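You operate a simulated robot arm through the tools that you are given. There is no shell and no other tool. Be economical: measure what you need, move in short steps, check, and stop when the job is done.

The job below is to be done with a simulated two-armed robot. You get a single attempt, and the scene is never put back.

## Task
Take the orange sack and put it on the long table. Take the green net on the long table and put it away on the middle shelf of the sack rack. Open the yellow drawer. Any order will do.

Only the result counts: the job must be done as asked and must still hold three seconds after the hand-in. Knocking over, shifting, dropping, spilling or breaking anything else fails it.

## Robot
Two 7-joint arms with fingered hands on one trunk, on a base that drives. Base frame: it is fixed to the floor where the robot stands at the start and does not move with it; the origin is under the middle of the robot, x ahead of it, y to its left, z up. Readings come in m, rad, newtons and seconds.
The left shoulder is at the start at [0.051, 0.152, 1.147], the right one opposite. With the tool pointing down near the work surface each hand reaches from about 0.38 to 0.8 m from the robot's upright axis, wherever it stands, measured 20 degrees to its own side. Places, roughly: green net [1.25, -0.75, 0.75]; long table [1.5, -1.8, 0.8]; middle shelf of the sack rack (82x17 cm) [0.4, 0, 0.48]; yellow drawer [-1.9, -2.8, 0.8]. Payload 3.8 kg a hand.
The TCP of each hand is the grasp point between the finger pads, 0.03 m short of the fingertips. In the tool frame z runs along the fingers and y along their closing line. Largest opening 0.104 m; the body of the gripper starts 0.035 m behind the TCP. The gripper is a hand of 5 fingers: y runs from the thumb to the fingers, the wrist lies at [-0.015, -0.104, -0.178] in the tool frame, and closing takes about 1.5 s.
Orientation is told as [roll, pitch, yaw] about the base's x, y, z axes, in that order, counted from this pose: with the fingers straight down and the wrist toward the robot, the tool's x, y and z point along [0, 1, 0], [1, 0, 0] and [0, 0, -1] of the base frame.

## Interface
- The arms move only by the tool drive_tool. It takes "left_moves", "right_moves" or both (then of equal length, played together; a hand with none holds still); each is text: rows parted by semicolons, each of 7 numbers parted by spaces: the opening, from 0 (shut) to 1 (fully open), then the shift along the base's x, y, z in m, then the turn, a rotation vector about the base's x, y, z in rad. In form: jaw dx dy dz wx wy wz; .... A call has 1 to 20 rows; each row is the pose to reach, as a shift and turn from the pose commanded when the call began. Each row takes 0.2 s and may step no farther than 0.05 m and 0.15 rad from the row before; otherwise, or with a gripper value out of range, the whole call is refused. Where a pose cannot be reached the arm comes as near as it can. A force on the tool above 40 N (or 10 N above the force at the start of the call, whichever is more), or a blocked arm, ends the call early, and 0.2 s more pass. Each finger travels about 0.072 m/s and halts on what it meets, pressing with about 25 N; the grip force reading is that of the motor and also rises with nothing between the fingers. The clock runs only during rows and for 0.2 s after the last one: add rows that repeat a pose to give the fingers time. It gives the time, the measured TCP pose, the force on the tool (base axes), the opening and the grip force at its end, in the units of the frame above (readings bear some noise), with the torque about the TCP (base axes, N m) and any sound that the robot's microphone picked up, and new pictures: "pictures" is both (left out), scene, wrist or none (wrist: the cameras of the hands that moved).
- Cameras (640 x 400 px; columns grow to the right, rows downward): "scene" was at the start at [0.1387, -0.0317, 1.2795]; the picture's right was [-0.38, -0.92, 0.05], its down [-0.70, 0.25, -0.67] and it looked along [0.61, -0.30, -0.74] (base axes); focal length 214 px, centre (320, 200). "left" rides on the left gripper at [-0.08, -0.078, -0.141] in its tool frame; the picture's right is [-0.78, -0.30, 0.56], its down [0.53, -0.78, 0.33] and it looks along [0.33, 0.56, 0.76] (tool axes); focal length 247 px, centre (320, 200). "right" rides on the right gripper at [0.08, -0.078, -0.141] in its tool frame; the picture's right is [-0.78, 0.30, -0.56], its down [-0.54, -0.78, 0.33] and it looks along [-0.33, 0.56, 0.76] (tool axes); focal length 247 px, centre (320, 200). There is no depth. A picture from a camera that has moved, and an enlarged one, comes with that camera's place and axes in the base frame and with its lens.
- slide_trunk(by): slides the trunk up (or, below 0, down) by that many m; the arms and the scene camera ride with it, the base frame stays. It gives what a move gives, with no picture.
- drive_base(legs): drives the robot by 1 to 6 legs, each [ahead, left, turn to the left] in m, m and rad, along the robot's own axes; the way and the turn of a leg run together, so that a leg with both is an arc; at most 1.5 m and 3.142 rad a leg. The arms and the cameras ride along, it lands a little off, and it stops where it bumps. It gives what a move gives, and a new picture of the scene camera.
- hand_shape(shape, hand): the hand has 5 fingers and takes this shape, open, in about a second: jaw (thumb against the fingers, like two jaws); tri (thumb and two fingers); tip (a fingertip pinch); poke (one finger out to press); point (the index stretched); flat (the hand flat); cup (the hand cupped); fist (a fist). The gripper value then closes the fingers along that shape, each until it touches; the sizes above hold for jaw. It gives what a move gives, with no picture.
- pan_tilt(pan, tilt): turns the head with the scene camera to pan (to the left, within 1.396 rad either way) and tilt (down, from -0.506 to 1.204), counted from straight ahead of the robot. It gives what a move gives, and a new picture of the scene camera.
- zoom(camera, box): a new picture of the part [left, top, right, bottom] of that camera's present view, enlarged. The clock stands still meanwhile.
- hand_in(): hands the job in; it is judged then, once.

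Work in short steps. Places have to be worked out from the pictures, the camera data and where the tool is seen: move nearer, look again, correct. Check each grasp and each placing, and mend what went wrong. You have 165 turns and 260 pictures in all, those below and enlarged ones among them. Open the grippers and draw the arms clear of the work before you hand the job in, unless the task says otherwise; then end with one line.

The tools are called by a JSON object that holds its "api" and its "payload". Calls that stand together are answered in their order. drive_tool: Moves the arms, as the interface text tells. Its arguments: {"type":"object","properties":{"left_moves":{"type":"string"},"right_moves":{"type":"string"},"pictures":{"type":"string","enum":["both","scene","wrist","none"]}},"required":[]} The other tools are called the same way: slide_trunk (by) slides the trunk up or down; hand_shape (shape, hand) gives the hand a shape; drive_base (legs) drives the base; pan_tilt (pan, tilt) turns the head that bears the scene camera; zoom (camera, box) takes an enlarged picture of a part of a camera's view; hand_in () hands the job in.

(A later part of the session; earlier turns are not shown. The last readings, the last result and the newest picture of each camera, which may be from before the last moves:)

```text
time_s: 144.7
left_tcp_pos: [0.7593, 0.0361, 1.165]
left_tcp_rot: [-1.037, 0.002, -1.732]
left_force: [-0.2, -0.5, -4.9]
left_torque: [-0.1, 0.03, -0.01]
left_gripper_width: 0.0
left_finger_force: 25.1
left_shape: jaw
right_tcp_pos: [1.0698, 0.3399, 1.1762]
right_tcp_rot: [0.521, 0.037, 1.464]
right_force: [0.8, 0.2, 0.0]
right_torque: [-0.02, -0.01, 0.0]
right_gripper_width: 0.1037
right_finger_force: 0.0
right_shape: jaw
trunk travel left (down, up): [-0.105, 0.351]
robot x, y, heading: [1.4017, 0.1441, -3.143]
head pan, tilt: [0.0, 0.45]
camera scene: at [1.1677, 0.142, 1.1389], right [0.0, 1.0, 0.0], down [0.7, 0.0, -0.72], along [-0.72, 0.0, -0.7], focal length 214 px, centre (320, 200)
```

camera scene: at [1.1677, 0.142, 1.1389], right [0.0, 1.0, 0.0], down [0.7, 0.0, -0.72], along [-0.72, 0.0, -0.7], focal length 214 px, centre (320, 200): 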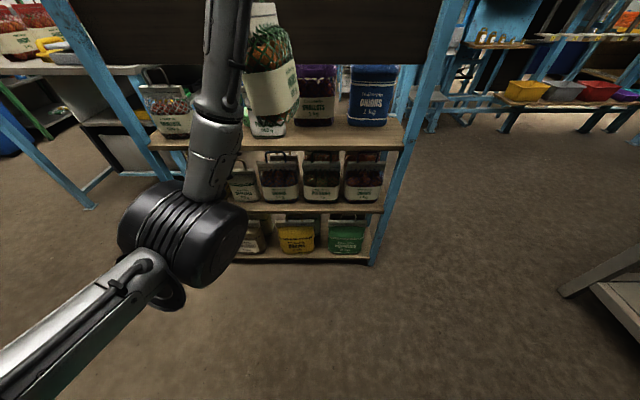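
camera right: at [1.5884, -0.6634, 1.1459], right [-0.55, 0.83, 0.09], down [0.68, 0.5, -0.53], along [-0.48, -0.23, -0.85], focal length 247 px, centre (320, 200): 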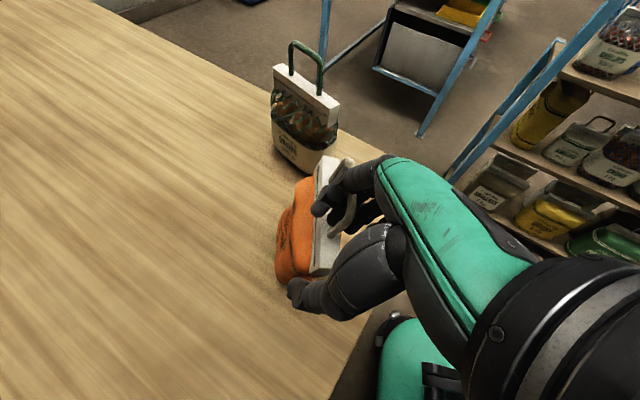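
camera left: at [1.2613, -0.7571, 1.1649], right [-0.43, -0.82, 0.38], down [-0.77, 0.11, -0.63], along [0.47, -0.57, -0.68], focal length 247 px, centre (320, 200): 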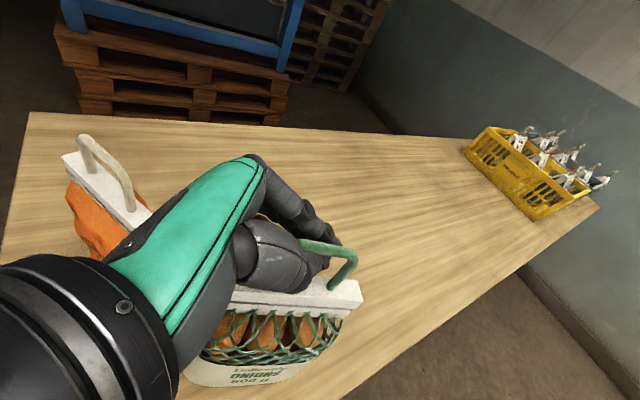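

I see the rack from behind; my left arm hides part of the middle shelf. I check the other cameras for the free spot.

{"api": "zoom", "payload": {"camera": "right", "box": [0, 0, 640, 400]}}

{"api": "zoom", "payload": {"camera": "left", "box": [0, 0, 640, 400]}}

{"api": "zoom", "payload": {"camera": "scene", "box": [140, 130, 400, 270]}}

```text
1.00 times, centred on (320, 200) of right (not enlarged: the box is as wide or as high as the picture)
camera zoom: at [1.0642, 0.2691, 1.3392], right [0.98, 0.19, 0.09], down [0.21, -0.82, -0.53], along [-0.03, 0.53, -0.85], focal length 247 px, centre (320, 200)
```

zoom: 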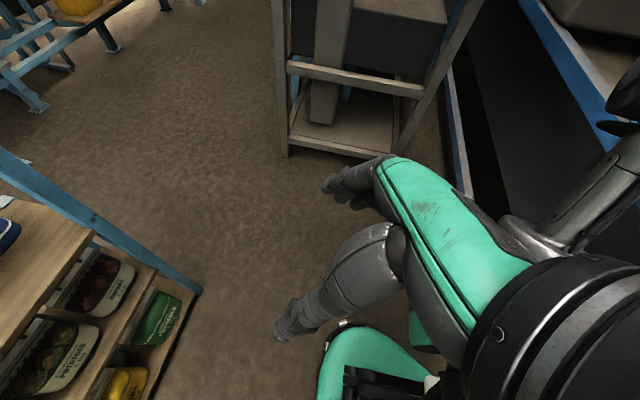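

```text
1.00 times, centred on (320, 200) of left (not enlarged: the box is as wide or as high as the picture)
camera zoom: at [0.8518, 0.0994, 1.3055], right [-0.82, 0.43, 0.38], down [0.11, 0.77, -0.63], along [-0.57, -0.47, -0.68], focal length 247 px, centre (320, 200)
```

zoom: 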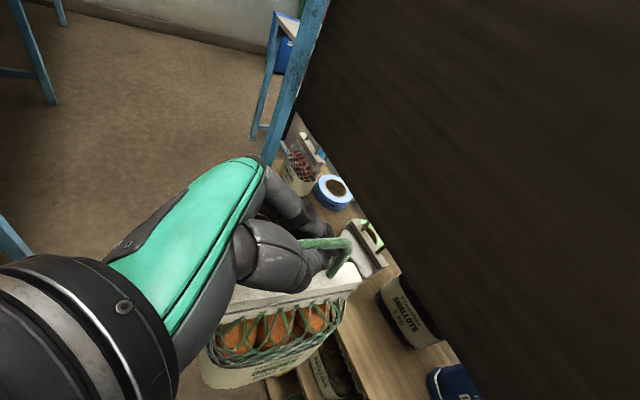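

```text
2.46 times, centred on (270, 200) of scene
camera zoom: at [1.1677, 0.142, 1.1389], right [0.0, 1.0, 0.0], down [0.7, 0.0, -0.72], along [-0.72, 0.0, -0.7], focal length 528 px, centre (443, 200)
```

zoom: 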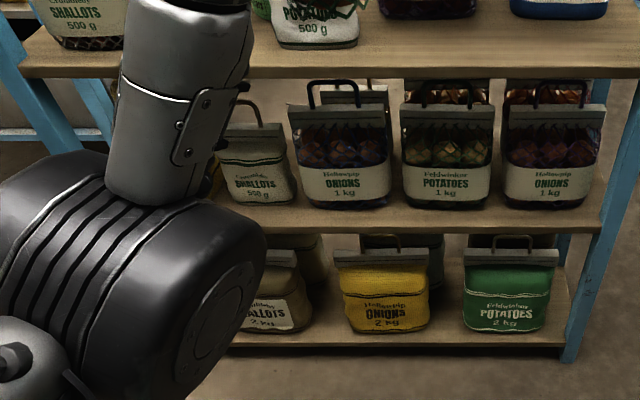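

The hidden part is y below about -0.15. I shift the base left 0.3 m so the head sees the whole middle shelf past the arm.

{"api": "drive_base", "payload": {"legs": [[0, 0.32, 0]]}}

{"api": "zoom", "payload": {"camera": "scene", "box": [180, 110, 440, 270]}}

```text
time_s: 146.8
left_tcp_pos: [0.7596, -0.2815, 1.1652]
left_tcp_rot: [-1.037, 0.003, -1.73]
left_force: [0.5, -1.2, -5.3]
left_torque: [-0.11, 0.04, -0.02]
left_gripper_width: 0.0
left_finger_force: 25.1
left_shape: jaw
right_tcp_pos: [1.0691, 0.0218, 1.1754]
right_tcp_rot: [0.52, 0.036, 1.462]
right_force: [-0.5, 0.1, -0.4]
right_torque: [0.04, -0.02, -0.02]
right_gripper_width: 0.1034
right_finger_force: 0.0
right_shape: jaw
trunk travel left (down, up): [-0.105, 0.351]
robot x, y, heading: [1.3984, -0.1779, -3.141]
head pan, tilt: [0.0, 0.45]
camera scene: at [1.1681, -0.1753, 1.1389], right [0.0, 1.0, 0.0], down [0.7, 0.0, -0.72], along [-0.72, 0.0, -0.7], focal length 214 px, centre (320, 200)
```

scene: 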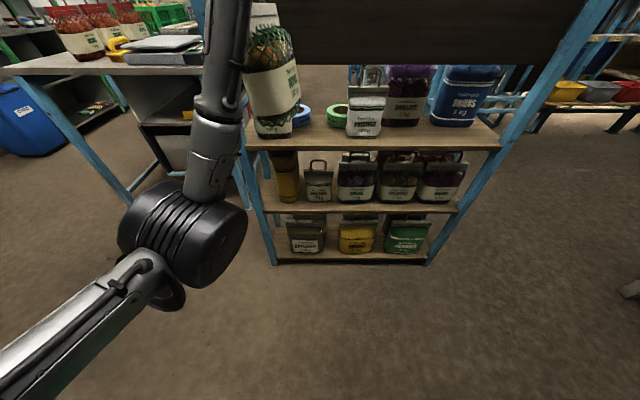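

```text
2.46 times, centred on (310, 190) of scene
camera zoom: at [1.1681, -0.1753, 1.1389], right [0.0, 1.0, 0.0], down [0.7, 0.0, -0.72], along [-0.72, 0.0, -0.7], focal length 528 px, centre (345, 225)
```

zoom: 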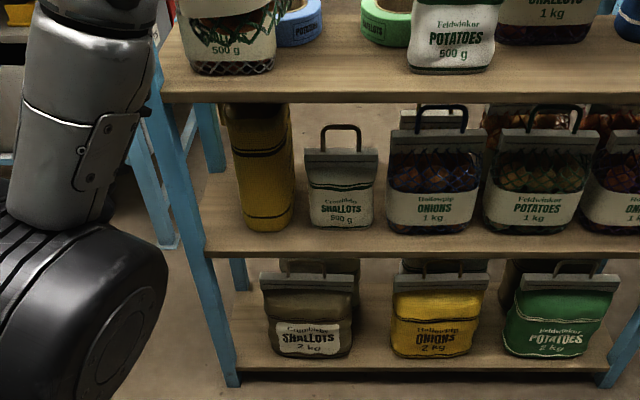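

The free spot on the middle shelf is the front row at y about -0.1 to -0.25, in front of the grey shallots sack, so I must go back round to the front. I raise the trunk so the net clears everything, and strafe to y about 0.92.

{"api": "slide_trunk", "payload": {"by": 0.25}}

{"api": "drive_base", "payload": {"legs": [[0, -0.55, 0]]}}

{"api": "pan_tilt", "payload": {"pan": -0.7, "tilt": 0.5}}

```text
time_s: 149.4
left_tcp_pos: [0.7595, -0.2812, 1.414]
left_tcp_rot: [-1.035, 0.002, -1.73]
left_force: [-0.5, 0.1, -4.6]
left_torque: [-0.14, 0.02, 0.01]
left_gripper_width: 0.0002
left_finger_force: 25.1
left_shape: jaw
right_tcp_pos: [1.0707, 0.0212, 1.4253]
right_tcp_rot: [0.522, 0.038, 1.463]
right_force: [0.5, 0.3, 0.5]
right_torque: [0.01, -0.01, -0.03]
right_gripper_width: 0.1037
right_finger_force: 0.0
right_shape: jaw
trunk travel left (down, up): [-0.355, 0.101]
robot x, y, heading: [1.3978, -0.1761, -3.14]
head pan, tilt: [0.0, 0.45]
```

```text
time_s: 152.6
left_tcp_pos: [0.7601, 0.2721, 1.4135]
left_tcp_rot: [-1.036, 0.001, -1.736]
left_force: [-1.1, 0.4, -4.6]
left_torque: [-0.12, 0.01, -0.02]
left_gripper_width: 0.0
left_finger_force: 25.9
left_shape: jaw
right_tcp_pos: [1.0719, 0.5741, 1.4252]
right_tcp_rot: [0.521, 0.036, 1.457]
right_force: [0.3, -0.4, 0.8]
right_torque: [-0.02, -0.03, 0.01]
right_gripper_width: 0.1035
right_finger_force: 0.1
right_shape: jaw
trunk travel left (down, up): [-0.355, 0.101]
robot x, y, heading: [1.3977, 0.3712, 3.136]
head pan, tilt: [0.0, 0.45]
camera scene: at [1.2933, 0.3756, 1.447], right [0.0, 1.0, 0.0], down [0.46, 0.0, -0.89], along [-0.89, 0.0, -0.46], focal length 214 px, centre (320, 200)
```

scene: 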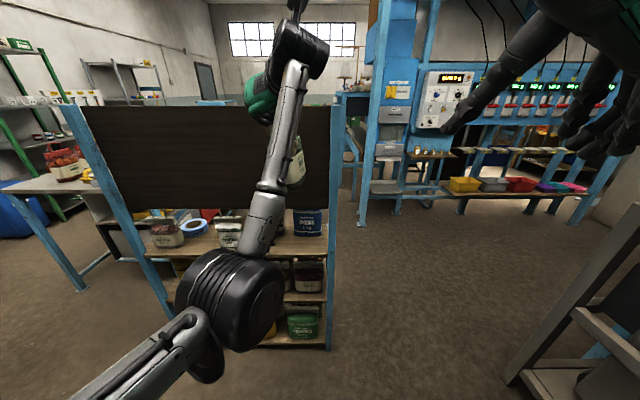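

```text
time_s: 153.7
left_tcp_pos: [0.7598, 0.2734, 1.4139]
left_tcp_rot: [-1.036, 0.002, -1.734]
left_force: [0.8, -0.3, -4.9]
left_torque: [-0.11, 0.02, 0.0]
left_gripper_width: 0.0
left_finger_force: 24.8
left_shape: jaw
right_tcp_pos: [1.071, 0.5746, 1.4254]
right_tcp_rot: [0.521, 0.037, 1.458]
right_force: [1.1, 0.7, -0.1]
right_torque: [-0.04, 0.0, -0.02]
right_gripper_width: 0.1038
right_finger_force: 0.1
right_shape: jaw
trunk travel left (down, up): [-0.355, 0.101]
robot x, y, heading: [1.398, 0.3765, 3.136]
head pan, tilt: [-0.7, 0.499]
camera scene: at [1.3159, 0.4355, 1.4432], right [0.65, 0.76, 0.02], down [0.39, -0.31, -0.87], along [-0.66, 0.57, -0.5], focal length 214 px, centre (320, 200)
```

scene: 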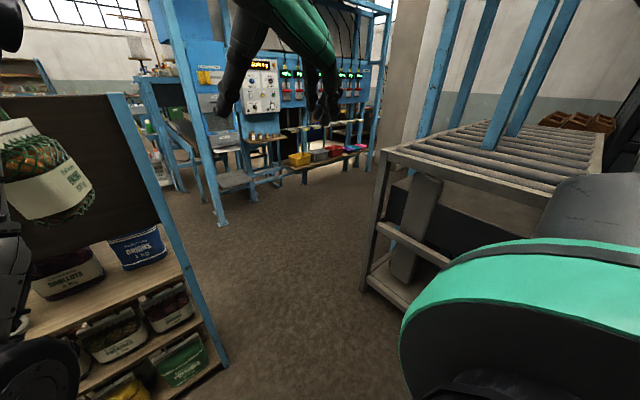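

The gap is clear: post foot at (0.51, 0.44), conveyor corner at (0.72, 1.44). With the trunk high, I strafe to y 0.92 and go ahead through it to x about 0.05.

{"api": "drive_base", "payload": {"legs": [[0, -0.54, 0], [0.7, 0, 0], [0.65, 0, 0]]}}

```text
time_s: 163.5
left_tcp_pos: [-0.588, 0.8235, 1.4154]
left_tcp_rot: [-1.037, 0.002, -1.738]
left_force: [0.0, 0.7, -4.7]
left_torque: [-0.1, 0.04, 0.04]
left_gripper_width: 0.0
left_finger_force: 24.7
left_shape: jaw
right_tcp_pos: [-0.2746, 1.1237, 1.4265]
right_tcp_rot: [0.524, 0.038, 1.45]
right_force: [0.9, 0.3, -0.7]
right_torque: [0.0, 0.05, 0.01]
right_gripper_width: 0.1038
right_finger_force: 0.0
right_shape: jaw
trunk travel left (down, up): [-0.355, 0.101]
robot x, y, heading: [0.0504, 0.9241, 3.136]
head pan, tilt: [-0.7, 0.499]
camera scene: at [-0.0321, 0.9832, 1.4433], right [0.65, 0.76, 0.02], down [0.39, -0.31, -0.87], along [-0.65, 0.57, -0.5], focal length 214 px, centre (320, 200)
```

scene: 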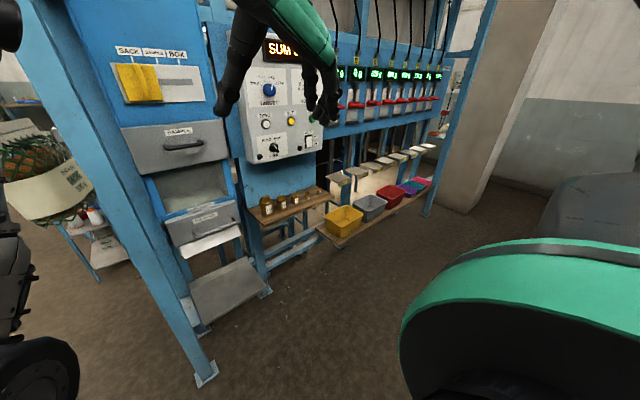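

I turn right, the hand sweeping over the free side, to face +x again.

{"api": "drive_base", "payload": {"legs": [[0, 0, -1.57], [0, 0, -1.566]]}}

{"api": "pan_tilt", "payload": {"pan": -1.0, "tilt": 0.6}}

```text
time_s: 171.5
left_tcp_pos: [0.6878, 1.0279, 1.4149]
left_tcp_rot: [-1.035, 0.001, 1.412]
left_force: [-0.8, 0.4, -4.9]
left_torque: [0.11, -0.04, -0.03]
left_gripper_width: 0.0
left_finger_force: 25.3
left_shape: jaw
right_tcp_pos: [0.3778, 0.7248, 1.4246]
right_tcp_rot: [0.523, 0.038, -1.681]
right_force: [0.8, 0.6, 0.4]
right_torque: [-0.01, 0.0, 0.03]
right_gripper_width: 0.1037
right_finger_force: 0.1
right_shape: jaw
trunk travel left (down, up): [-0.355, 0.101]
robot x, y, heading: [0.0497, 0.9249, -0.003]
head pan, tilt: [-0.7, 0.499]
camera scene: at [0.1331, 0.8656, 1.4432], right [-0.64, -0.77, 0.02], down [-0.39, 0.31, -0.87], along [0.66, -0.57, -0.5], focal length 214 px, centre (320, 200)
```

scene: 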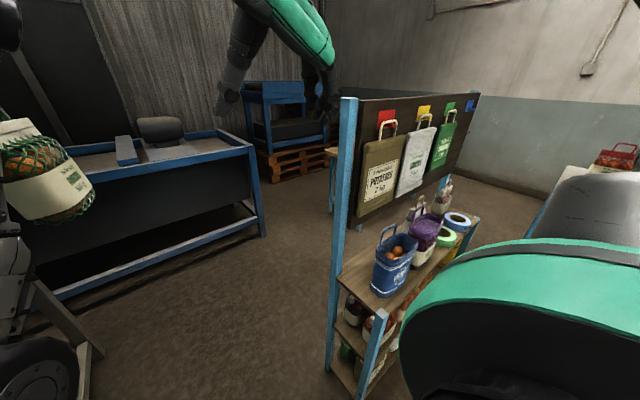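

```text
time_s: 172.3
left_tcp_pos: [0.6874, 1.0273, 1.4129]
left_tcp_rot: [-1.037, 0.002, 1.412]
left_force: [0.1, 0.6, -5.4]
left_torque: [0.12, -0.06, 0.0]
left_gripper_width: 0.0001
left_finger_force: 25.0
left_shape: jaw
right_tcp_pos: [0.3782, 0.7254, 1.4265]
right_tcp_rot: [0.522, 0.039, -1.681]
right_force: [-0.6, -0.5, -0.2]
right_torque: [0.03, 0.01, 0.01]
right_gripper_width: 0.1036
right_finger_force: 0.0
right_shape: jaw
trunk travel left (down, up): [-0.355, 0.101]
robot x, y, heading: [0.0462, 0.9224, -0.001]
head pan, tilt: [-1.0, 0.6]
camera scene: at [0.1109, 0.8496, 1.4348], right [-0.84, -0.54, 0.02], down [-0.33, 0.47, -0.82], along [0.43, -0.69, -0.58], focal length 214 px, centre (320, 200)
```

scene: 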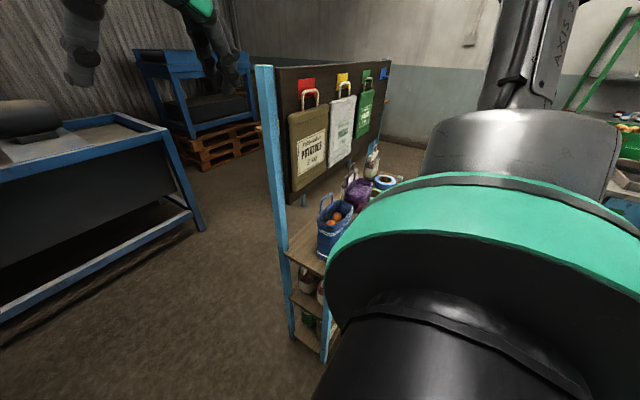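

I back up to x about -0.42 and strafe right to y about -0.18, in front of the rack.

{"api": "drive_base", "payload": {"legs": [[-0.46, 0, 0], [0, -0.55, 0], [0, -0.55, 0]]}}

{"api": "pan_tilt", "payload": {"pan": 0, "tilt": 0.7}}

```text
time_s: 180.6
left_tcp_pos: [0.2345, -0.0721, 1.4139]
left_tcp_rot: [-1.037, 0.002, 1.42]
left_force: [0.5, 0.2, -4.1]
left_torque: [0.15, -0.04, -0.01]
left_gripper_width: 0.0
left_finger_force: 25.5
left_shape: jaw
right_tcp_pos: [-0.0746, -0.3784, 1.4256]
right_tcp_rot: [0.522, 0.035, -1.673]
right_force: [-0.7, 0.5, -0.9]
right_torque: [0.0, 0.0, 0.02]
right_gripper_width: 0.104
right_finger_force: 0.0
right_shape: jaw
trunk travel left (down, up): [-0.355, 0.101]
robot x, y, heading: [-0.4078, -0.1812, 0.009]
head pan, tilt: [-1.0, 0.6]
camera scene: at [-0.3413, -0.2551, 1.4349], right [-0.84, -0.55, 0.03], down [-0.33, 0.47, -0.82], along [0.43, -0.69, -0.58], focal length 214 px, centre (320, 200)
```

scene: 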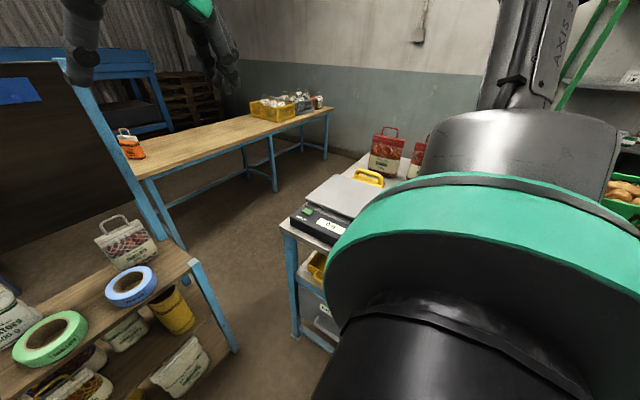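

```text
time_s: 181.9
left_tcp_pos: [0.2346, -0.0731, 1.4146]
left_tcp_rot: [-1.036, 0.0, 1.42]
left_force: [-0.4, 0.6, -5.6]
left_torque: [0.12, -0.02, 0.02]
left_gripper_width: 0.0001
left_finger_force: 24.5
left_shape: jaw
right_tcp_pos: [-0.0741, -0.38, 1.425]
right_tcp_rot: [0.522, 0.038, -1.672]
right_force: [-0.5, 0.5, 0.1]
right_torque: [0.03, -0.01, 0.0]
right_gripper_width: 0.1038
right_finger_force: 0.1
right_shape: jaw
trunk travel left (down, up): [-0.355, 0.101]
robot x, y, heading: [-0.4004, -0.1856, 0.007]
head pan, tilt: [0.0, 0.7]
camera scene: at [-0.305, -0.1818, 1.425], right [0.01, -1.0, 0.0], down [-0.67, -0.01, -0.75], along [0.75, 0.01, -0.67], focal length 214 px, centre (320, 200)
```

scene: 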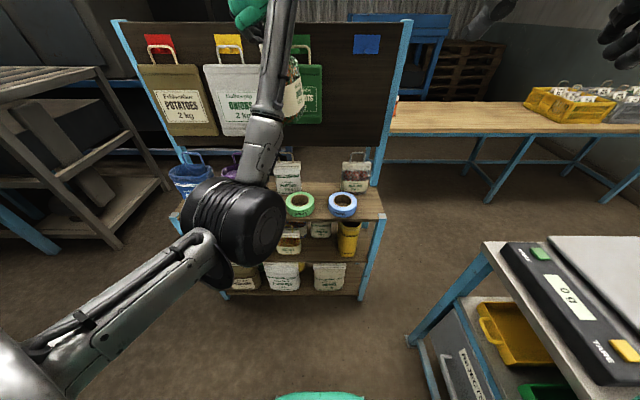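

Now in front of the rack; I zoom on the middle shelf to measure the free spot.

{"api": "zoom", "payload": {"camera": "scene", "box": [240, 180, 400, 300]}}

```text
3.33 times, centred on (320, 240) of scene
camera zoom: at [-0.305, -0.1818, 1.425], right [0.01, -1.0, 0.0], down [-0.67, -0.01, -0.75], along [0.75, 0.01, -0.67], focal length 715 px, centre (320, 67)
```

zoom: 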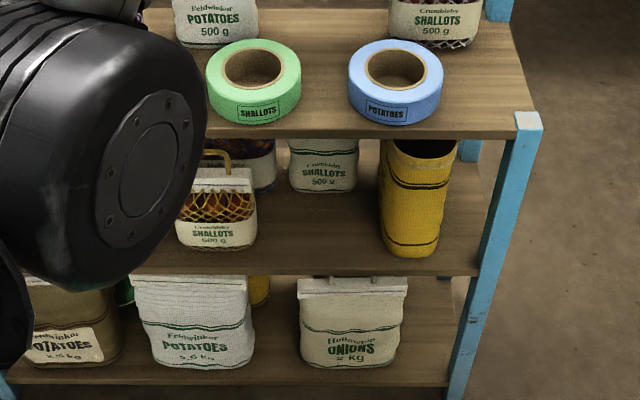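

The front spot is free: x 0.29 to 0.44, y -0.085 to -0.274, shelf at 0.48, underside of the top shelf at about 0.78. I back off a little, lower the trunk fully, and line up in y.

{"api": "drive_base", "payload": {"legs": [[-0.15, 0, 0], [0, -0.1, -0.007]]}}

{"api": "slide_trunk", "payload": {"by": -0.35}}

{"api": "drive_tool", "payload": {"left_moves": "0 0 0 -0.02 0 0 0.06; 0 0 0 -0.06 0 0 0.13; 0 0 0 -0.1 0 0 0.13", "pictures": "both"}}

```text
time_s: 184.0
left_tcp_pos: [0.087, -0.1711, 1.4134]
left_tcp_rot: [-1.037, 0.005, 1.416]
left_force: [-0.6, 0.0, -5.3]
left_torque: [0.14, 0.02, -0.01]
left_gripper_width: 0.0
left_finger_force: 25.3
left_shape: jaw
right_tcp_pos: [-0.2245, -0.4755, 1.4263]
right_tcp_rot: [0.522, 0.033, -1.677]
right_force: [0.1, -0.5, 0.4]
right_torque: [0.0, 0.0, -0.07]
right_gripper_width: 0.1035
right_finger_force: 0.1
right_shape: jaw
trunk travel left (down, up): [-0.355, 0.101]
robot x, y, heading: [-0.5511, -0.2854, 0.003]
head pan, tilt: [0.0, 0.7]
camera scene: at [-0.4535, -0.2772, 1.425], right [0.0, -1.0, 0.0], down [-0.67, -0.01, -0.75], along [0.75, 0.0, -0.67], focal length 214 px, centre (320, 200)
```

scene: 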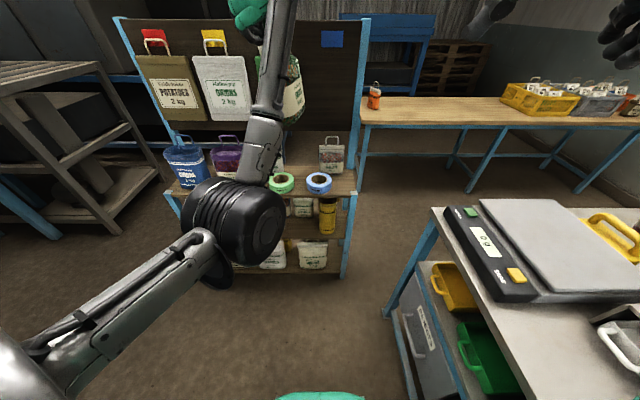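

```text
time_s: 187.4
left_tcp_pos: [0.0858, -0.1768, 1.0648]
left_tcp_rot: [-1.038, 0.0, 1.416]
left_force: [0.3, -0.3, -5.2]
left_torque: [0.14, -0.03, -0.01]
left_gripper_width: 0.0001
left_finger_force: 25.1
left_shape: jaw
right_tcp_pos: [-0.1462, -0.4811, 0.9982]
right_tcp_rot: [0.328, 0.016, -1.681]
right_force: [1.0, 0.3, 0.0]
right_torque: [0.04, 0.0, 0.02]
right_gripper_width: 0.1039
right_finger_force: 0.0
right_shape: jaw
trunk travel left (down, up): [-0.005, 0.451]
robot x, y, heading: [-0.5527, -0.2837, 0.005]
head pan, tilt: [0.0, 0.7]
```

```text
time_s: 188.2
left_tcp_pos: [0.0874, -0.1757, 0.9647]
left_tcp_rot: [-1.038, 0.0, 1.546]
left_force: [0.1, 0.1, -4.3]
left_torque: [0.15, 0.01, 0.03]
left_gripper_width: 0.0001
left_finger_force: 25.2
left_shape: jaw
right_tcp_pos: [-0.1458, -0.4824, 0.9965]
right_tcp_rot: [0.327, 0.017, -1.683]
right_force: [0.7, -0.1, -0.3]
right_torque: [0.02, 0.0, 0.0]
right_gripper_width: 0.1039
right_finger_force: 0.0
right_shape: jaw
trunk travel left (down, up): [-0.005, 0.451]
robot x, y, heading: [-0.5501, -0.2874, 0.006]
head pan, tilt: [0.0, 0.7]
camera scene: at [-0.2633, -0.2819, 0.9624], right [0.0, -1.0, 0.0], down [-0.94, 0.0, -0.34], along [0.34, 0.0, -0.94], focal length 214 px, centre (320, 200)
camera left: at [0.0049, -0.2525, 1.1049], right [0.87, -0.32, 0.39], down [0.0, -0.78, -0.63], along [0.5, 0.54, -0.67], focal length 247 px, centre (320, 200)
```

scene: 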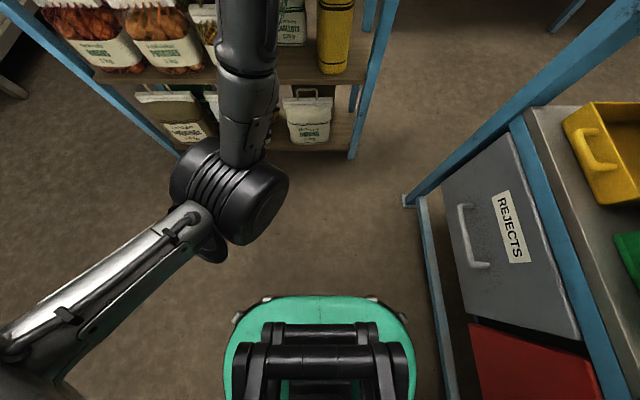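
left: 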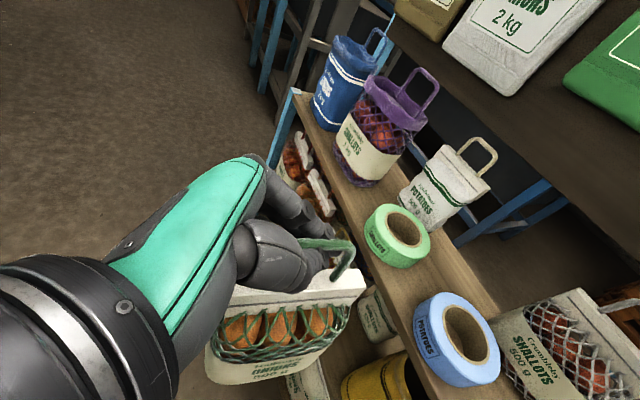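

The net is in front of the rack. I lower it to shelf height and raise the head's gaze to watch.

{"api": "drive_tool", "payload": {"left_moves": "0 0 0 -0.045 0 0 0; 0 0 0 -0.09 0 0 0; 0 0 0 -0.135 0 0 0; 0 0 0 -0.18 0 0 0; 0 0 0 -0.22 0 0 0; 0 0 0 -0.255 0 0 0; 0 0 0 -0.275 0 0 0", "pictures": "wrist"}}

{"api": "pan_tilt", "payload": {"pan": 0, "tilt": 0.05}}

```text
time_s: 190.0
left_tcp_pos: [0.1037, -0.1605, 0.7347]
left_tcp_rot: [-1.14, -0.062, 1.561]
left_force: [0.1, -0.2, -5.4]
left_torque: [0.1, 0.04, 0.01]
left_gripper_width: 0.0002
left_finger_force: 25.2
left_shape: jaw
right_tcp_pos: [-0.1464, -0.4818, 0.9991]
right_tcp_rot: [0.33, 0.016, -1.681]
right_force: [1.2, 0.5, 0.1]
right_torque: [-0.01, -0.02, 0.03]
right_gripper_width: 0.104
right_finger_force: 0.1
right_shape: jaw
trunk travel left (down, up): [-0.005, 0.451]
robot x, y, heading: [-0.552, -0.2821, 0.003]
head pan, tilt: [0.0, 0.7]
stopped in row 7 (left hand): the arm was blocked; the commanded pose is now the measured one
camera left: at [0.0091, -0.2461, 0.8615], right [0.83, -0.33, 0.45], down [0.07, -0.74, -0.67], along [0.56, 0.59, -0.59], focal length 247 px, centre (320, 200)
```

left: 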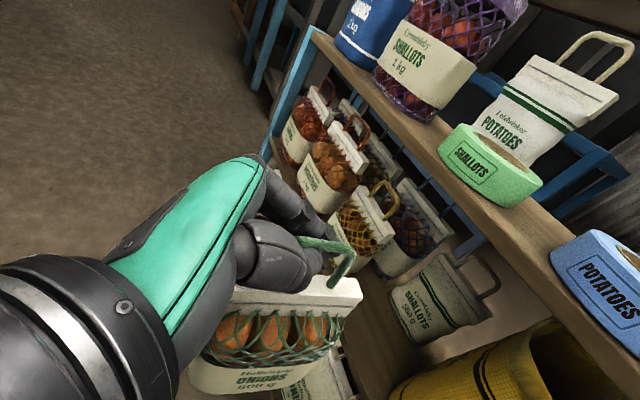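

```text
time_s: 191.0
left_tcp_pos: [0.1045, -0.162, 0.7351]
left_tcp_rot: [-1.142, -0.062, 1.561]
left_force: [-0.5, -0.1, -5.5]
left_torque: [0.12, 0.02, 0.03]
left_gripper_width: 0.0
left_finger_force: 24.9
left_shape: jaw
right_tcp_pos: [-0.1457, -0.4811, 0.9982]
right_tcp_rot: [0.328, 0.016, -1.682]
right_force: [0.5, 0.2, 0.3]
right_torque: [0.0, 0.0, 0.03]
right_gripper_width: 0.1036
right_finger_force: 0.2
right_shape: jaw
trunk travel left (down, up): [-0.005, 0.451]
robot x, y, heading: [-0.5527, -0.2871, 0.003]
head pan, tilt: [0.0, 0.051]
camera scene: at [-0.229, -0.2819, 1.0112], right [0.0, -1.0, 0.0], down [-0.55, 0.0, -0.84], along [0.84, 0.0, -0.55], focal length 214 px, centre (320, 200)
```

scene: 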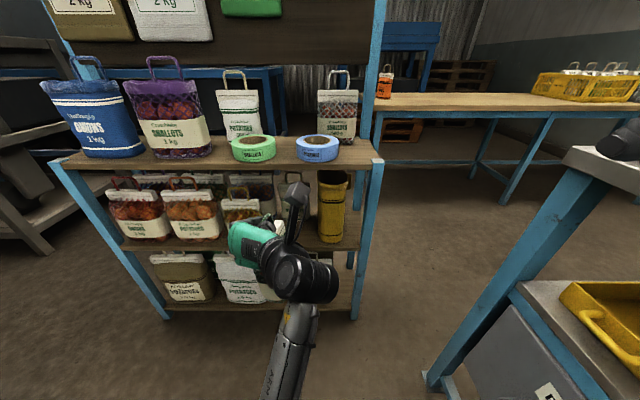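

The arm was blocked at z 0.735, likely the elbow near the base. I reach further forward, then lower again.

{"api": "drive_tool", "payload": {"left_moves": "0 0.02 -0.005 0.02 0 0 0; 0 0.05 -0.01 0.02 0 0 0; 0 0.08 -0.015 0.01 0 0 0; 0 0.08 -0.015 -0.02 0 0 0; 0 0.08 -0.015 -0.05 0 0 0", "pictures": "both"}}

```text
time_s: 192.2
left_tcp_pos: [0.1847, -0.177, 0.6815]
left_tcp_rot: [-1.138, -0.058, 1.559]
left_force: [0.6, 0.5, -5.7]
left_torque: [0.09, 0.04, -0.01]
left_gripper_width: 0.0
left_finger_force: 24.9
left_shape: jaw
right_tcp_pos: [-0.1448, -0.481, 0.9959]
right_tcp_rot: [0.328, 0.017, -1.681]
right_force: [0.5, -0.4, 0.1]
right_torque: [-0.01, -0.01, 0.0]
right_gripper_width: 0.1038
right_finger_force: 0.0
right_shape: jaw
trunk travel left (down, up): [-0.005, 0.451]
robot x, y, heading: [-0.5526, -0.2873, 0.0]
head pan, tilt: [0.0, 0.051]
camera scene: at [-0.2281, -0.282, 1.0103], right [0.0, -1.0, 0.0], down [-0.55, 0.0, -0.84], along [0.84, 0.0, -0.55], focal length 214 px, centre (320, 200)
camera left: at [0.0893, -0.2616, 0.8085], right [0.83, -0.33, 0.45], down [0.07, -0.74, -0.67], along [0.56, 0.58, -0.59], focal length 247 px, centre (320, 200)
```

scene: 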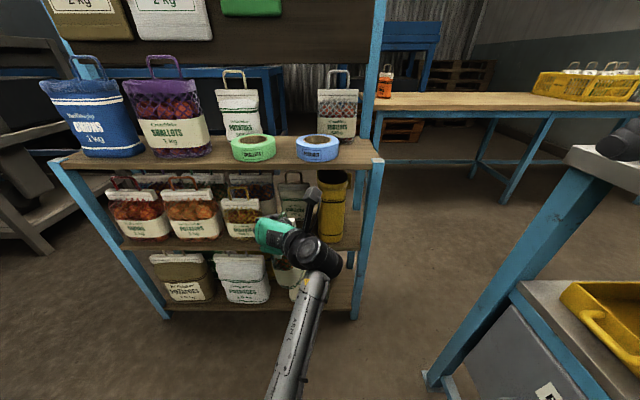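
left: 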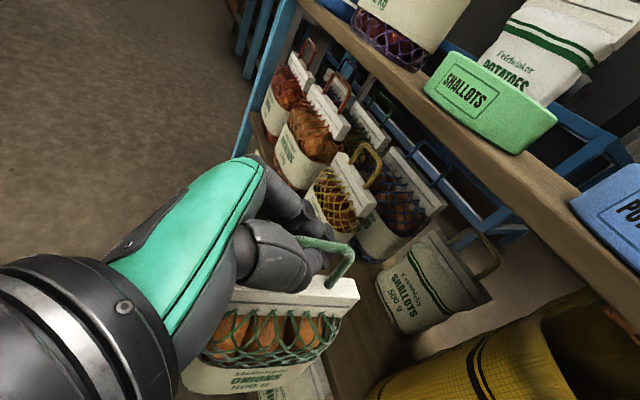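

Net bottom is about 0.03 above the shelf; the bar spans TCP -0.045 to +0.074 in x. I raise slightly and drive in 0.10 m.

{"api": "drive_tool", "payload": {"left_moves": "0 0 -0.002 0.012 0 0 0", "pictures": "none"}}

{"api": "drive_base", "payload": {"legs": [[0.1, 0, 0]]}}

{"api": "zoom", "payload": {"camera": "left", "box": [0, 0, 640, 400]}}

```text
time_s: 192.6
left_tcp_pos: [0.1846, -0.1785, 0.6942]
left_tcp_rot: [-1.14, -0.059, 1.558]
left_force: [0.1, -0.9, -4.7]
left_torque: [0.05, 0.05, 0.01]
left_gripper_width: 0.0001
left_finger_force: 25.1
left_shape: jaw
right_tcp_pos: [-0.147, -0.4818, 0.9986]
right_tcp_rot: [0.328, 0.015, -1.681]
right_force: [-0.7, -0.3, -0.7]
right_torque: [0.01, 0.0, 0.0]
right_gripper_width: 0.1038
right_finger_force: 0.0
right_shape: jaw
trunk travel left (down, up): [-0.005, 0.451]
robot x, y, heading: [-0.5504, -0.2847, 0.008]
head pan, tilt: [0.0, 0.051]
```

```text
time_s: 193.8
left_tcp_pos: [0.2849, -0.178, 0.6928]
left_tcp_rot: [-1.137, -0.059, 1.557]
left_force: [-0.4, 0.4, -6.4]
left_torque: [0.11, -0.03, 0.01]
left_gripper_width: 0.0
left_finger_force: 24.5
left_shape: jaw
right_tcp_pos: [-0.0444, -0.4807, 0.997]
right_tcp_rot: [0.324, 0.015, -1.681]
right_force: [0.9, -0.3, 0.6]
right_torque: [0.01, 0.02, 0.01]
right_gripper_width: 0.1037
right_finger_force: 0.1
right_shape: jaw
trunk travel left (down, up): [-0.005, 0.451]
robot x, y, heading: [-0.4532, -0.2856, 0.008]
head pan, tilt: [0.0, 0.051]
camera scene: at [-0.1276, -0.2815, 1.0103], right [0.0, -1.0, 0.0], down [-0.55, 0.0, -0.84], along [0.84, 0.0, -0.55], focal length 214 px, centre (320, 200)
```

scene: 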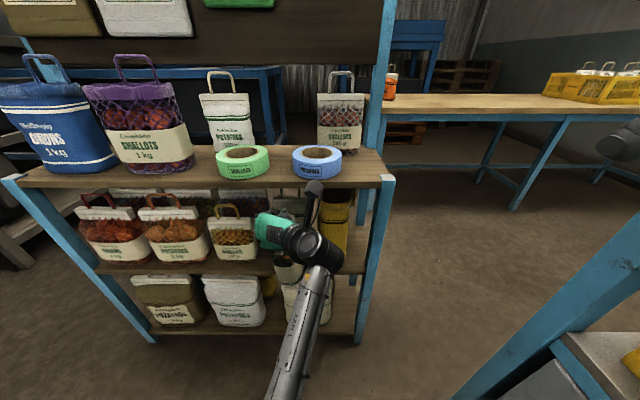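

```text
1.00 times, centred on (320, 200) of left (not enlarged: the box is as wide or as high as the picture)
camera zoom: at [0.1895, -0.263, 0.8206], right [0.83, -0.33, 0.45], down [0.07, -0.74, -0.67], along [0.56, 0.58, -0.59], focal length 247 px, centre (320, 200)
```

zoom: 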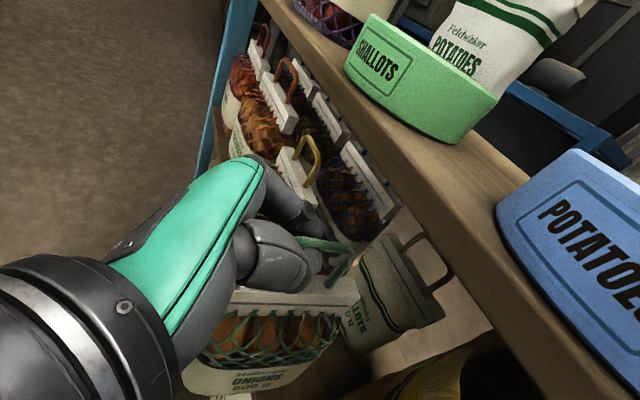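

Clear so far; gray sack is still ahead of the net. I go in another 0.055 m.

{"api": "drive_base", "payload": {"legs": [[0.055, 0, 0]]}}

{"api": "zoom", "payload": {"camera": "left", "box": [160, 150, 480, 400]}}

{"api": "zoom", "payload": {"camera": "scene", "box": [200, 150, 400, 300]}}

```text
time_s: 194.7
left_tcp_pos: [0.3391, -0.179, 0.6926]
left_tcp_rot: [-1.136, -0.059, 1.558]
left_force: [-0.4, -0.1, -4.9]
left_torque: [0.1, -0.01, -0.01]
left_gripper_width: 0.0
left_finger_force: 25.5
left_shape: jaw
right_tcp_pos: [0.0112, -0.482, 0.9962]
right_tcp_rot: [0.322, 0.015, -1.68]
right_force: [0.7, -0.1, 0.8]
right_torque: [0.01, -0.01, 0.02]
right_gripper_width: 0.104
right_finger_force: 0.1
right_shape: jaw
trunk travel left (down, up): [-0.005, 0.451]
robot x, y, heading: [-0.4041, -0.2841, 0.006]
head pan, tilt: [0.0, 0.051]
camera scene: at [-0.0725, -0.2815, 1.0102], right [0.0, -1.0, 0.0], down [-0.55, 0.0, -0.84], along [0.84, 0.0, -0.55], focal length 214 px, centre (320, 200)
```

scene: 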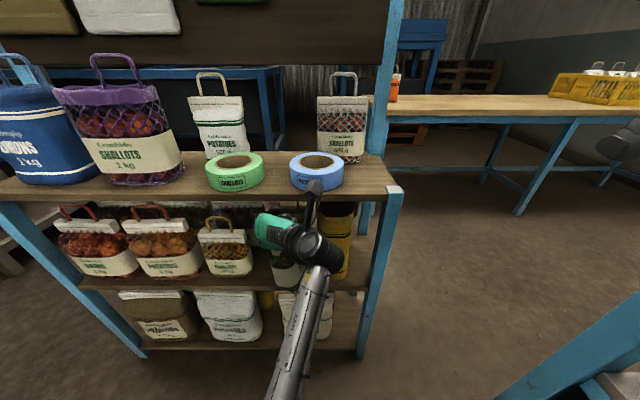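

```text
1.60 times, centred on (320, 275) of left
camera zoom: at [0.2446, -0.2631, 0.8203], right [0.83, -0.33, 0.45], down [0.07, -0.74, -0.67], along [0.56, 0.58, -0.59], focal length 395 px, centre (320, 80)
```

zoom: 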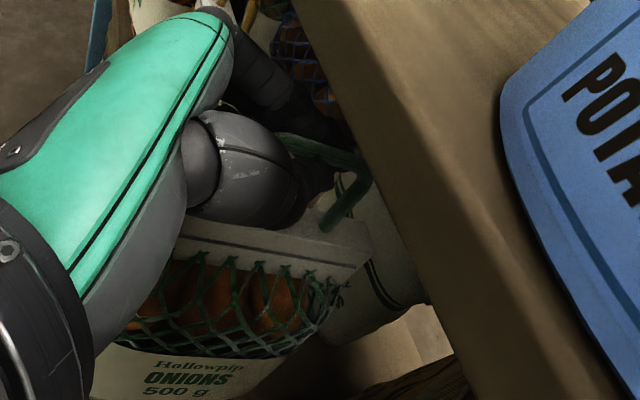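

```text
2.67 times, centred on (300, 225) of scene
camera zoom: at [-0.0725, -0.2815, 1.0102], right [0.0, -1.0, 0.0], down [-0.55, 0.0, -0.84], along [0.84, 0.0, -0.55], focal length 572 px, centre (373, 133)
```

zoom: 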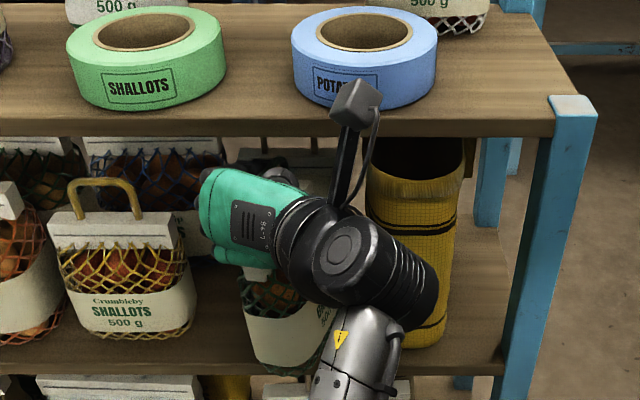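

The bar's far end is at x about 0.40 and the grey sack's face at 0.44, so I move in another 0.02 m to keep the net fully on the shelf.

{"api": "drive_base", "payload": {"legs": [[0.022, 0, 0]]}}

{"api": "drive_tool", "payload": {"left_moves": "0 0 0 -0.012 0 0 0; 0 0 0 -0.02 0 0 0; 0 0 0 -0.028 0 0 0", "pictures": "wrist"}}

```text
time_s: 195.5
left_tcp_pos: [0.361, -0.1779, 0.6931]
left_tcp_rot: [-1.138, -0.06, 1.559]
left_force: [-0.4, -0.5, -4.8]
left_torque: [0.06, -0.03, -0.05]
left_gripper_width: 0.0003
left_finger_force: 24.8
left_shape: jaw
right_tcp_pos: [0.0297, -0.4806, 0.9972]
right_tcp_rot: [0.327, 0.016, -1.681]
right_force: [-0.2, 0.6, 1.2]
right_torque: [-0.01, 0.02, 0.0]
right_gripper_width: 0.1037
right_finger_force: 0.3
right_shape: jaw
trunk travel left (down, up): [-0.005, 0.451]
robot x, y, heading: [-0.3746, -0.2836, 0.008]
head pan, tilt: [0.0, 0.051]
camera scene: at [-0.052, -0.2813, 1.0107], right [0.0, -1.0, 0.0], down [-0.55, 0.0, -0.84], along [0.84, 0.0, -0.55], focal length 214 px, centre (320, 200)
```

scene: 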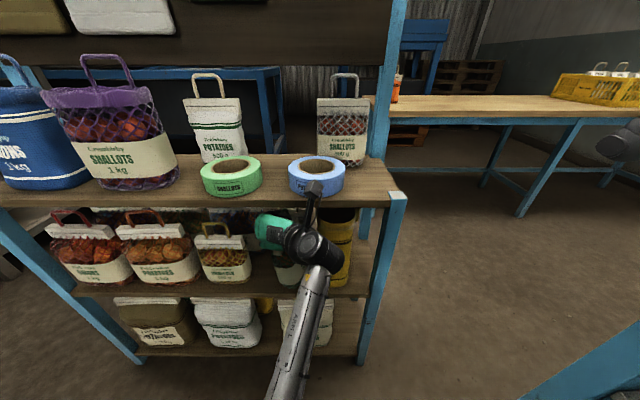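

```text
time_s: 196.3
left_tcp_pos: [0.3601, -0.1782, 0.6685]
left_tcp_rot: [-1.141, -0.059, 1.56]
left_force: [-0.5, 0.2, 0.3]
left_torque: [0.04, 0.01, -0.01]
left_gripper_width: 0.0002
left_finger_force: 24.8
left_shape: jaw
right_tcp_pos: [0.0289, -0.4802, 0.9974]
right_tcp_rot: [0.329, 0.016, -1.679]
right_force: [-0.4, 0.7, 0.4]
right_torque: [0.03, -0.05, 0.02]
right_gripper_width: 0.1037
right_finger_force: 0.1
right_shape: jaw
trunk travel left (down, up): [-0.005, 0.451]
robot x, y, heading: [-0.3762, -0.2811, 0.004]
head pan, tilt: [0.0, 0.051]
camera left: at [0.2642, -0.2633, 0.7949], right [0.83, -0.33, 0.46], down [0.07, -0.74, -0.67], along [0.56, 0.58, -0.59], focal length 247 px, centre (320, 200)
```

left: 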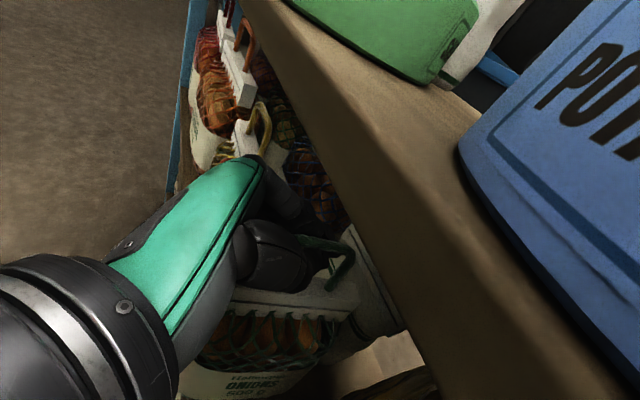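

The weight has gone to the shelf (force about 0). I open slowly and check that the net stands.

{"api": "drive_tool", "payload": {"left_moves": "0.1 0 0 -0.002 0 0 0; 0.2 0 0 -0.002 0 0 0; 0.3 0 0 -0.002 0 0 0; 0.45 0 0 -0.002 0 0 0; 0.6 0 0 -0.002 0 0 0; 0.7 0 0 -0.002 0 0 0; 0.7 0 0 -0.002 0 0 0", "pictures": "none"}}

{"api": "zoom", "payload": {"camera": "left", "box": [160, 150, 480, 400]}}

{"api": "zoom", "payload": {"camera": "scene", "box": [200, 190, 400, 340]}}

```text
time_s: 197.9
left_tcp_pos: [0.3597, -0.1785, 0.6645]
left_tcp_rot: [-1.139, -0.059, 1.56]
left_force: [-0.7, 0.4, 0.5]
left_torque: [-0.02, 0.0, 0.02]
left_gripper_width: 0.072
left_finger_force: 0.1
left_shape: jaw
right_tcp_pos: [0.0308, -0.4806, 0.9982]
right_tcp_rot: [0.327, 0.016, -1.68]
right_force: [-0.3, -0.3, -0.6]
right_torque: [-0.02, 0.02, 0.01]
right_gripper_width: 0.1036
right_finger_force: 0.1
right_shape: jaw
trunk travel left (down, up): [-0.005, 0.451]
robot x, y, heading: [-0.3769, -0.285, 0.007]
head pan, tilt: [0.0, 0.051]
```

```text
1.60 times, centred on (320, 275) of left
camera zoom: at [0.2646, -0.2631, 0.7915], right [0.83, -0.33, 0.45], down [0.07, -0.74, -0.67], along [0.56, 0.58, -0.59], focal length 395 px, centre (320, 80)
```

zoom: 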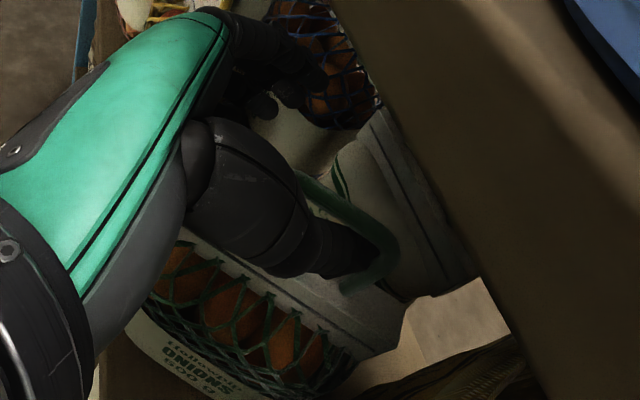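

```text
2.67 times, centred on (300, 265) of scene
camera zoom: at [-0.0529, -0.2813, 1.0109], right [0.0, -1.0, 0.0], down [-0.55, 0.0, -0.84], along [0.84, 0.0, -0.55], focal length 572 px, centre (373, 27)
```

zoom: 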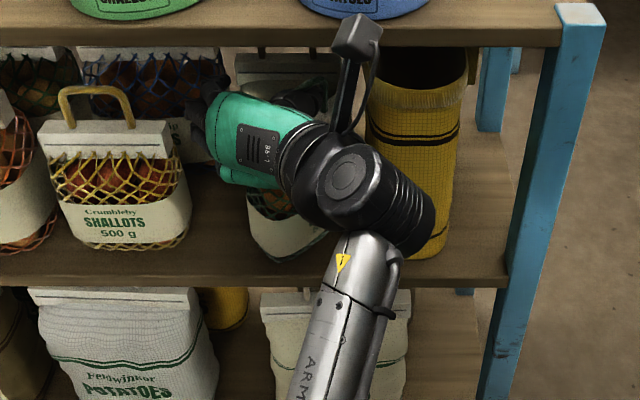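

The net stands on the shelf, slightly turned, with the thumb now on its near side. I open a bit more and withdraw the hand straight back along the fingers in small steps.

{"api": "drive_tool", "payload": {"left_moves": "0.85 0 0 0 0 0 0; 0.9 0 0 0 0 0 0; 0.9 -0.009 0 0.004 0 0 0; 0.9 -0.018 0 0.008 0 0 0", "pictures": "none"}}

{"api": "zoom", "payload": {"camera": "left", "box": [160, 150, 480, 400]}}

{"api": "zoom", "payload": {"camera": "scene", "box": [200, 190, 400, 340]}}

```text
time_s: 198.9
left_tcp_pos: [0.3453, -0.1727, 0.6792]
left_tcp_rot: [-1.15, -0.072, 1.564]
left_force: [0.4, -0.4, -0.1]
left_torque: [-0.03, -0.02, -0.02]
left_gripper_width: 0.0937
left_finger_force: 0.0
left_shape: jaw
right_tcp_pos: [0.0308, -0.4822, 0.9973]
right_tcp_rot: [0.328, 0.016, -1.681]
right_force: [0.4, 0.2, -0.2]
right_torque: [0.01, 0.02, 0.05]
right_gripper_width: 0.1036
right_finger_force: 0.0
right_shape: jaw
trunk travel left (down, up): [-0.005, 0.451]
robot x, y, heading: [-0.3784, -0.2822, 0.003]
head pan, tilt: [0.0, 0.051]
```

```text
1.60 times, centred on (320, 275) of left
camera zoom: at [0.2485, -0.2597, 0.8038], right [0.82, -0.33, 0.46], down [0.08, -0.73, -0.68], along [0.56, 0.59, -0.57], focal length 395 px, centre (320, 80)
```

zoom: 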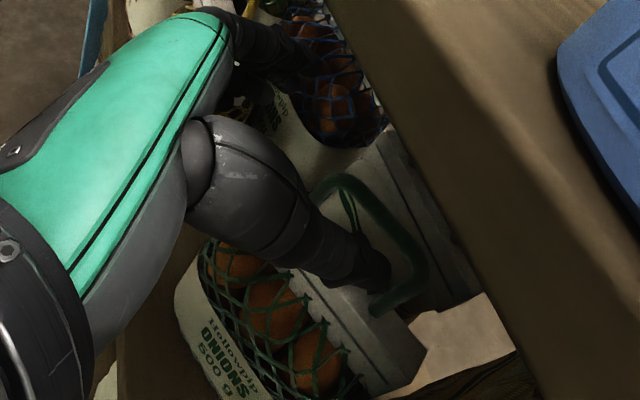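

```text
2.67 times, centred on (300, 265) of scene
camera zoom: at [-0.053, -0.2814, 1.0109], right [0.0, -1.0, 0.0], down [-0.55, 0.0, -0.84], along [0.84, 0.0, -0.55], focal length 572 px, centre (373, 27)
```

zoom: 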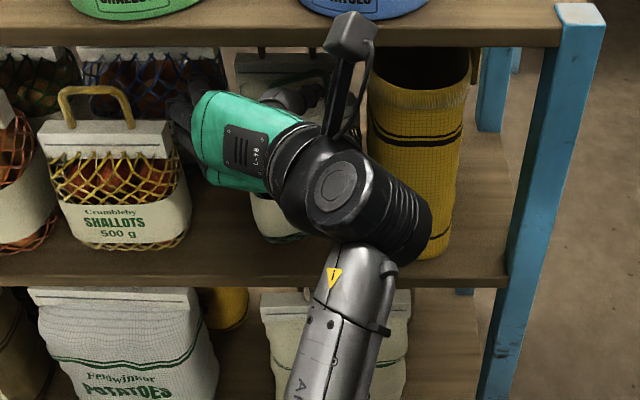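

The thumb points through the arch now that the net has turned, so a straight pull back along the finger axis should free it. I continue back in small steps, watching the force.

{"api": "drive_tool", "payload": {"left_moves": "0.9 -0.01 -0.002 0.002 0 0 0; 0.9 -0.02 -0.004 0.004 0 0 0; 0.9 -0.03 -0.006 0.007 0 0 0", "pictures": "none"}}

{"api": "zoom", "payload": {"camera": "left", "box": [160, 150, 480, 400]}}

{"api": "zoom", "payload": {"camera": "scene", "box": [200, 190, 400, 340]}}

```text
time_s: 199.7
left_tcp_pos: [0.3182, -0.1704, 0.693]
left_tcp_rot: [-1.17, -0.093, 1.575]
left_force: [-0.4, -0.2, 0.1]
left_torque: [0.02, 0.04, -0.01]
left_gripper_width: 0.0936
left_finger_force: 0.1
left_shape: jaw
right_tcp_pos: [0.03, -0.4804, 0.9972]
right_tcp_rot: [0.326, 0.015, -1.681]
right_force: [0.3, 0.1, -0.3]
right_torque: [-0.01, 0.03, -0.01]
right_gripper_width: 0.1037
right_finger_force: 0.0
right_shape: jaw
trunk travel left (down, up): [-0.005, 0.451]
robot x, y, heading: [-0.3769, -0.2834, 0.003]
head pan, tilt: [0.0, 0.051]
```

```text
1.60 times, centred on (320, 275) of left
camera zoom: at [0.221, -0.2609, 0.8141], right [0.82, -0.34, 0.47], down [0.1, -0.72, -0.69], along [0.57, 0.61, -0.55], focal length 395 px, centre (320, 80)
```

zoom: 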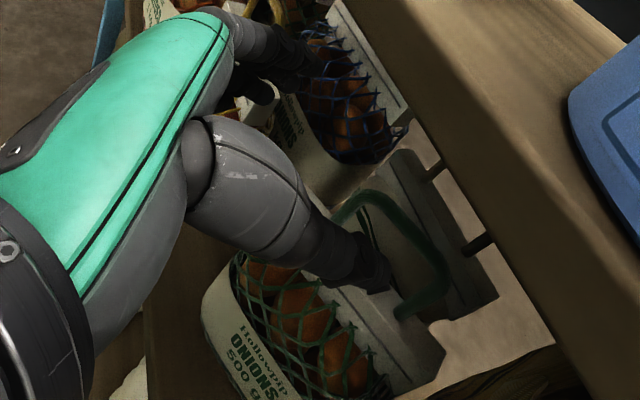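

```text
2.67 times, centred on (300, 265) of scene
camera zoom: at [-0.053, -0.2813, 1.0109], right [0.0, -1.0, 0.0], down [-0.55, 0.0, -0.84], along [0.84, 0.0, -0.55], focal length 572 px, centre (373, 27)
```

zoom: 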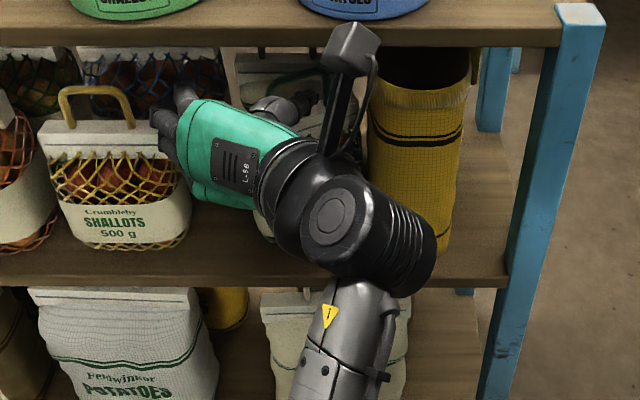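

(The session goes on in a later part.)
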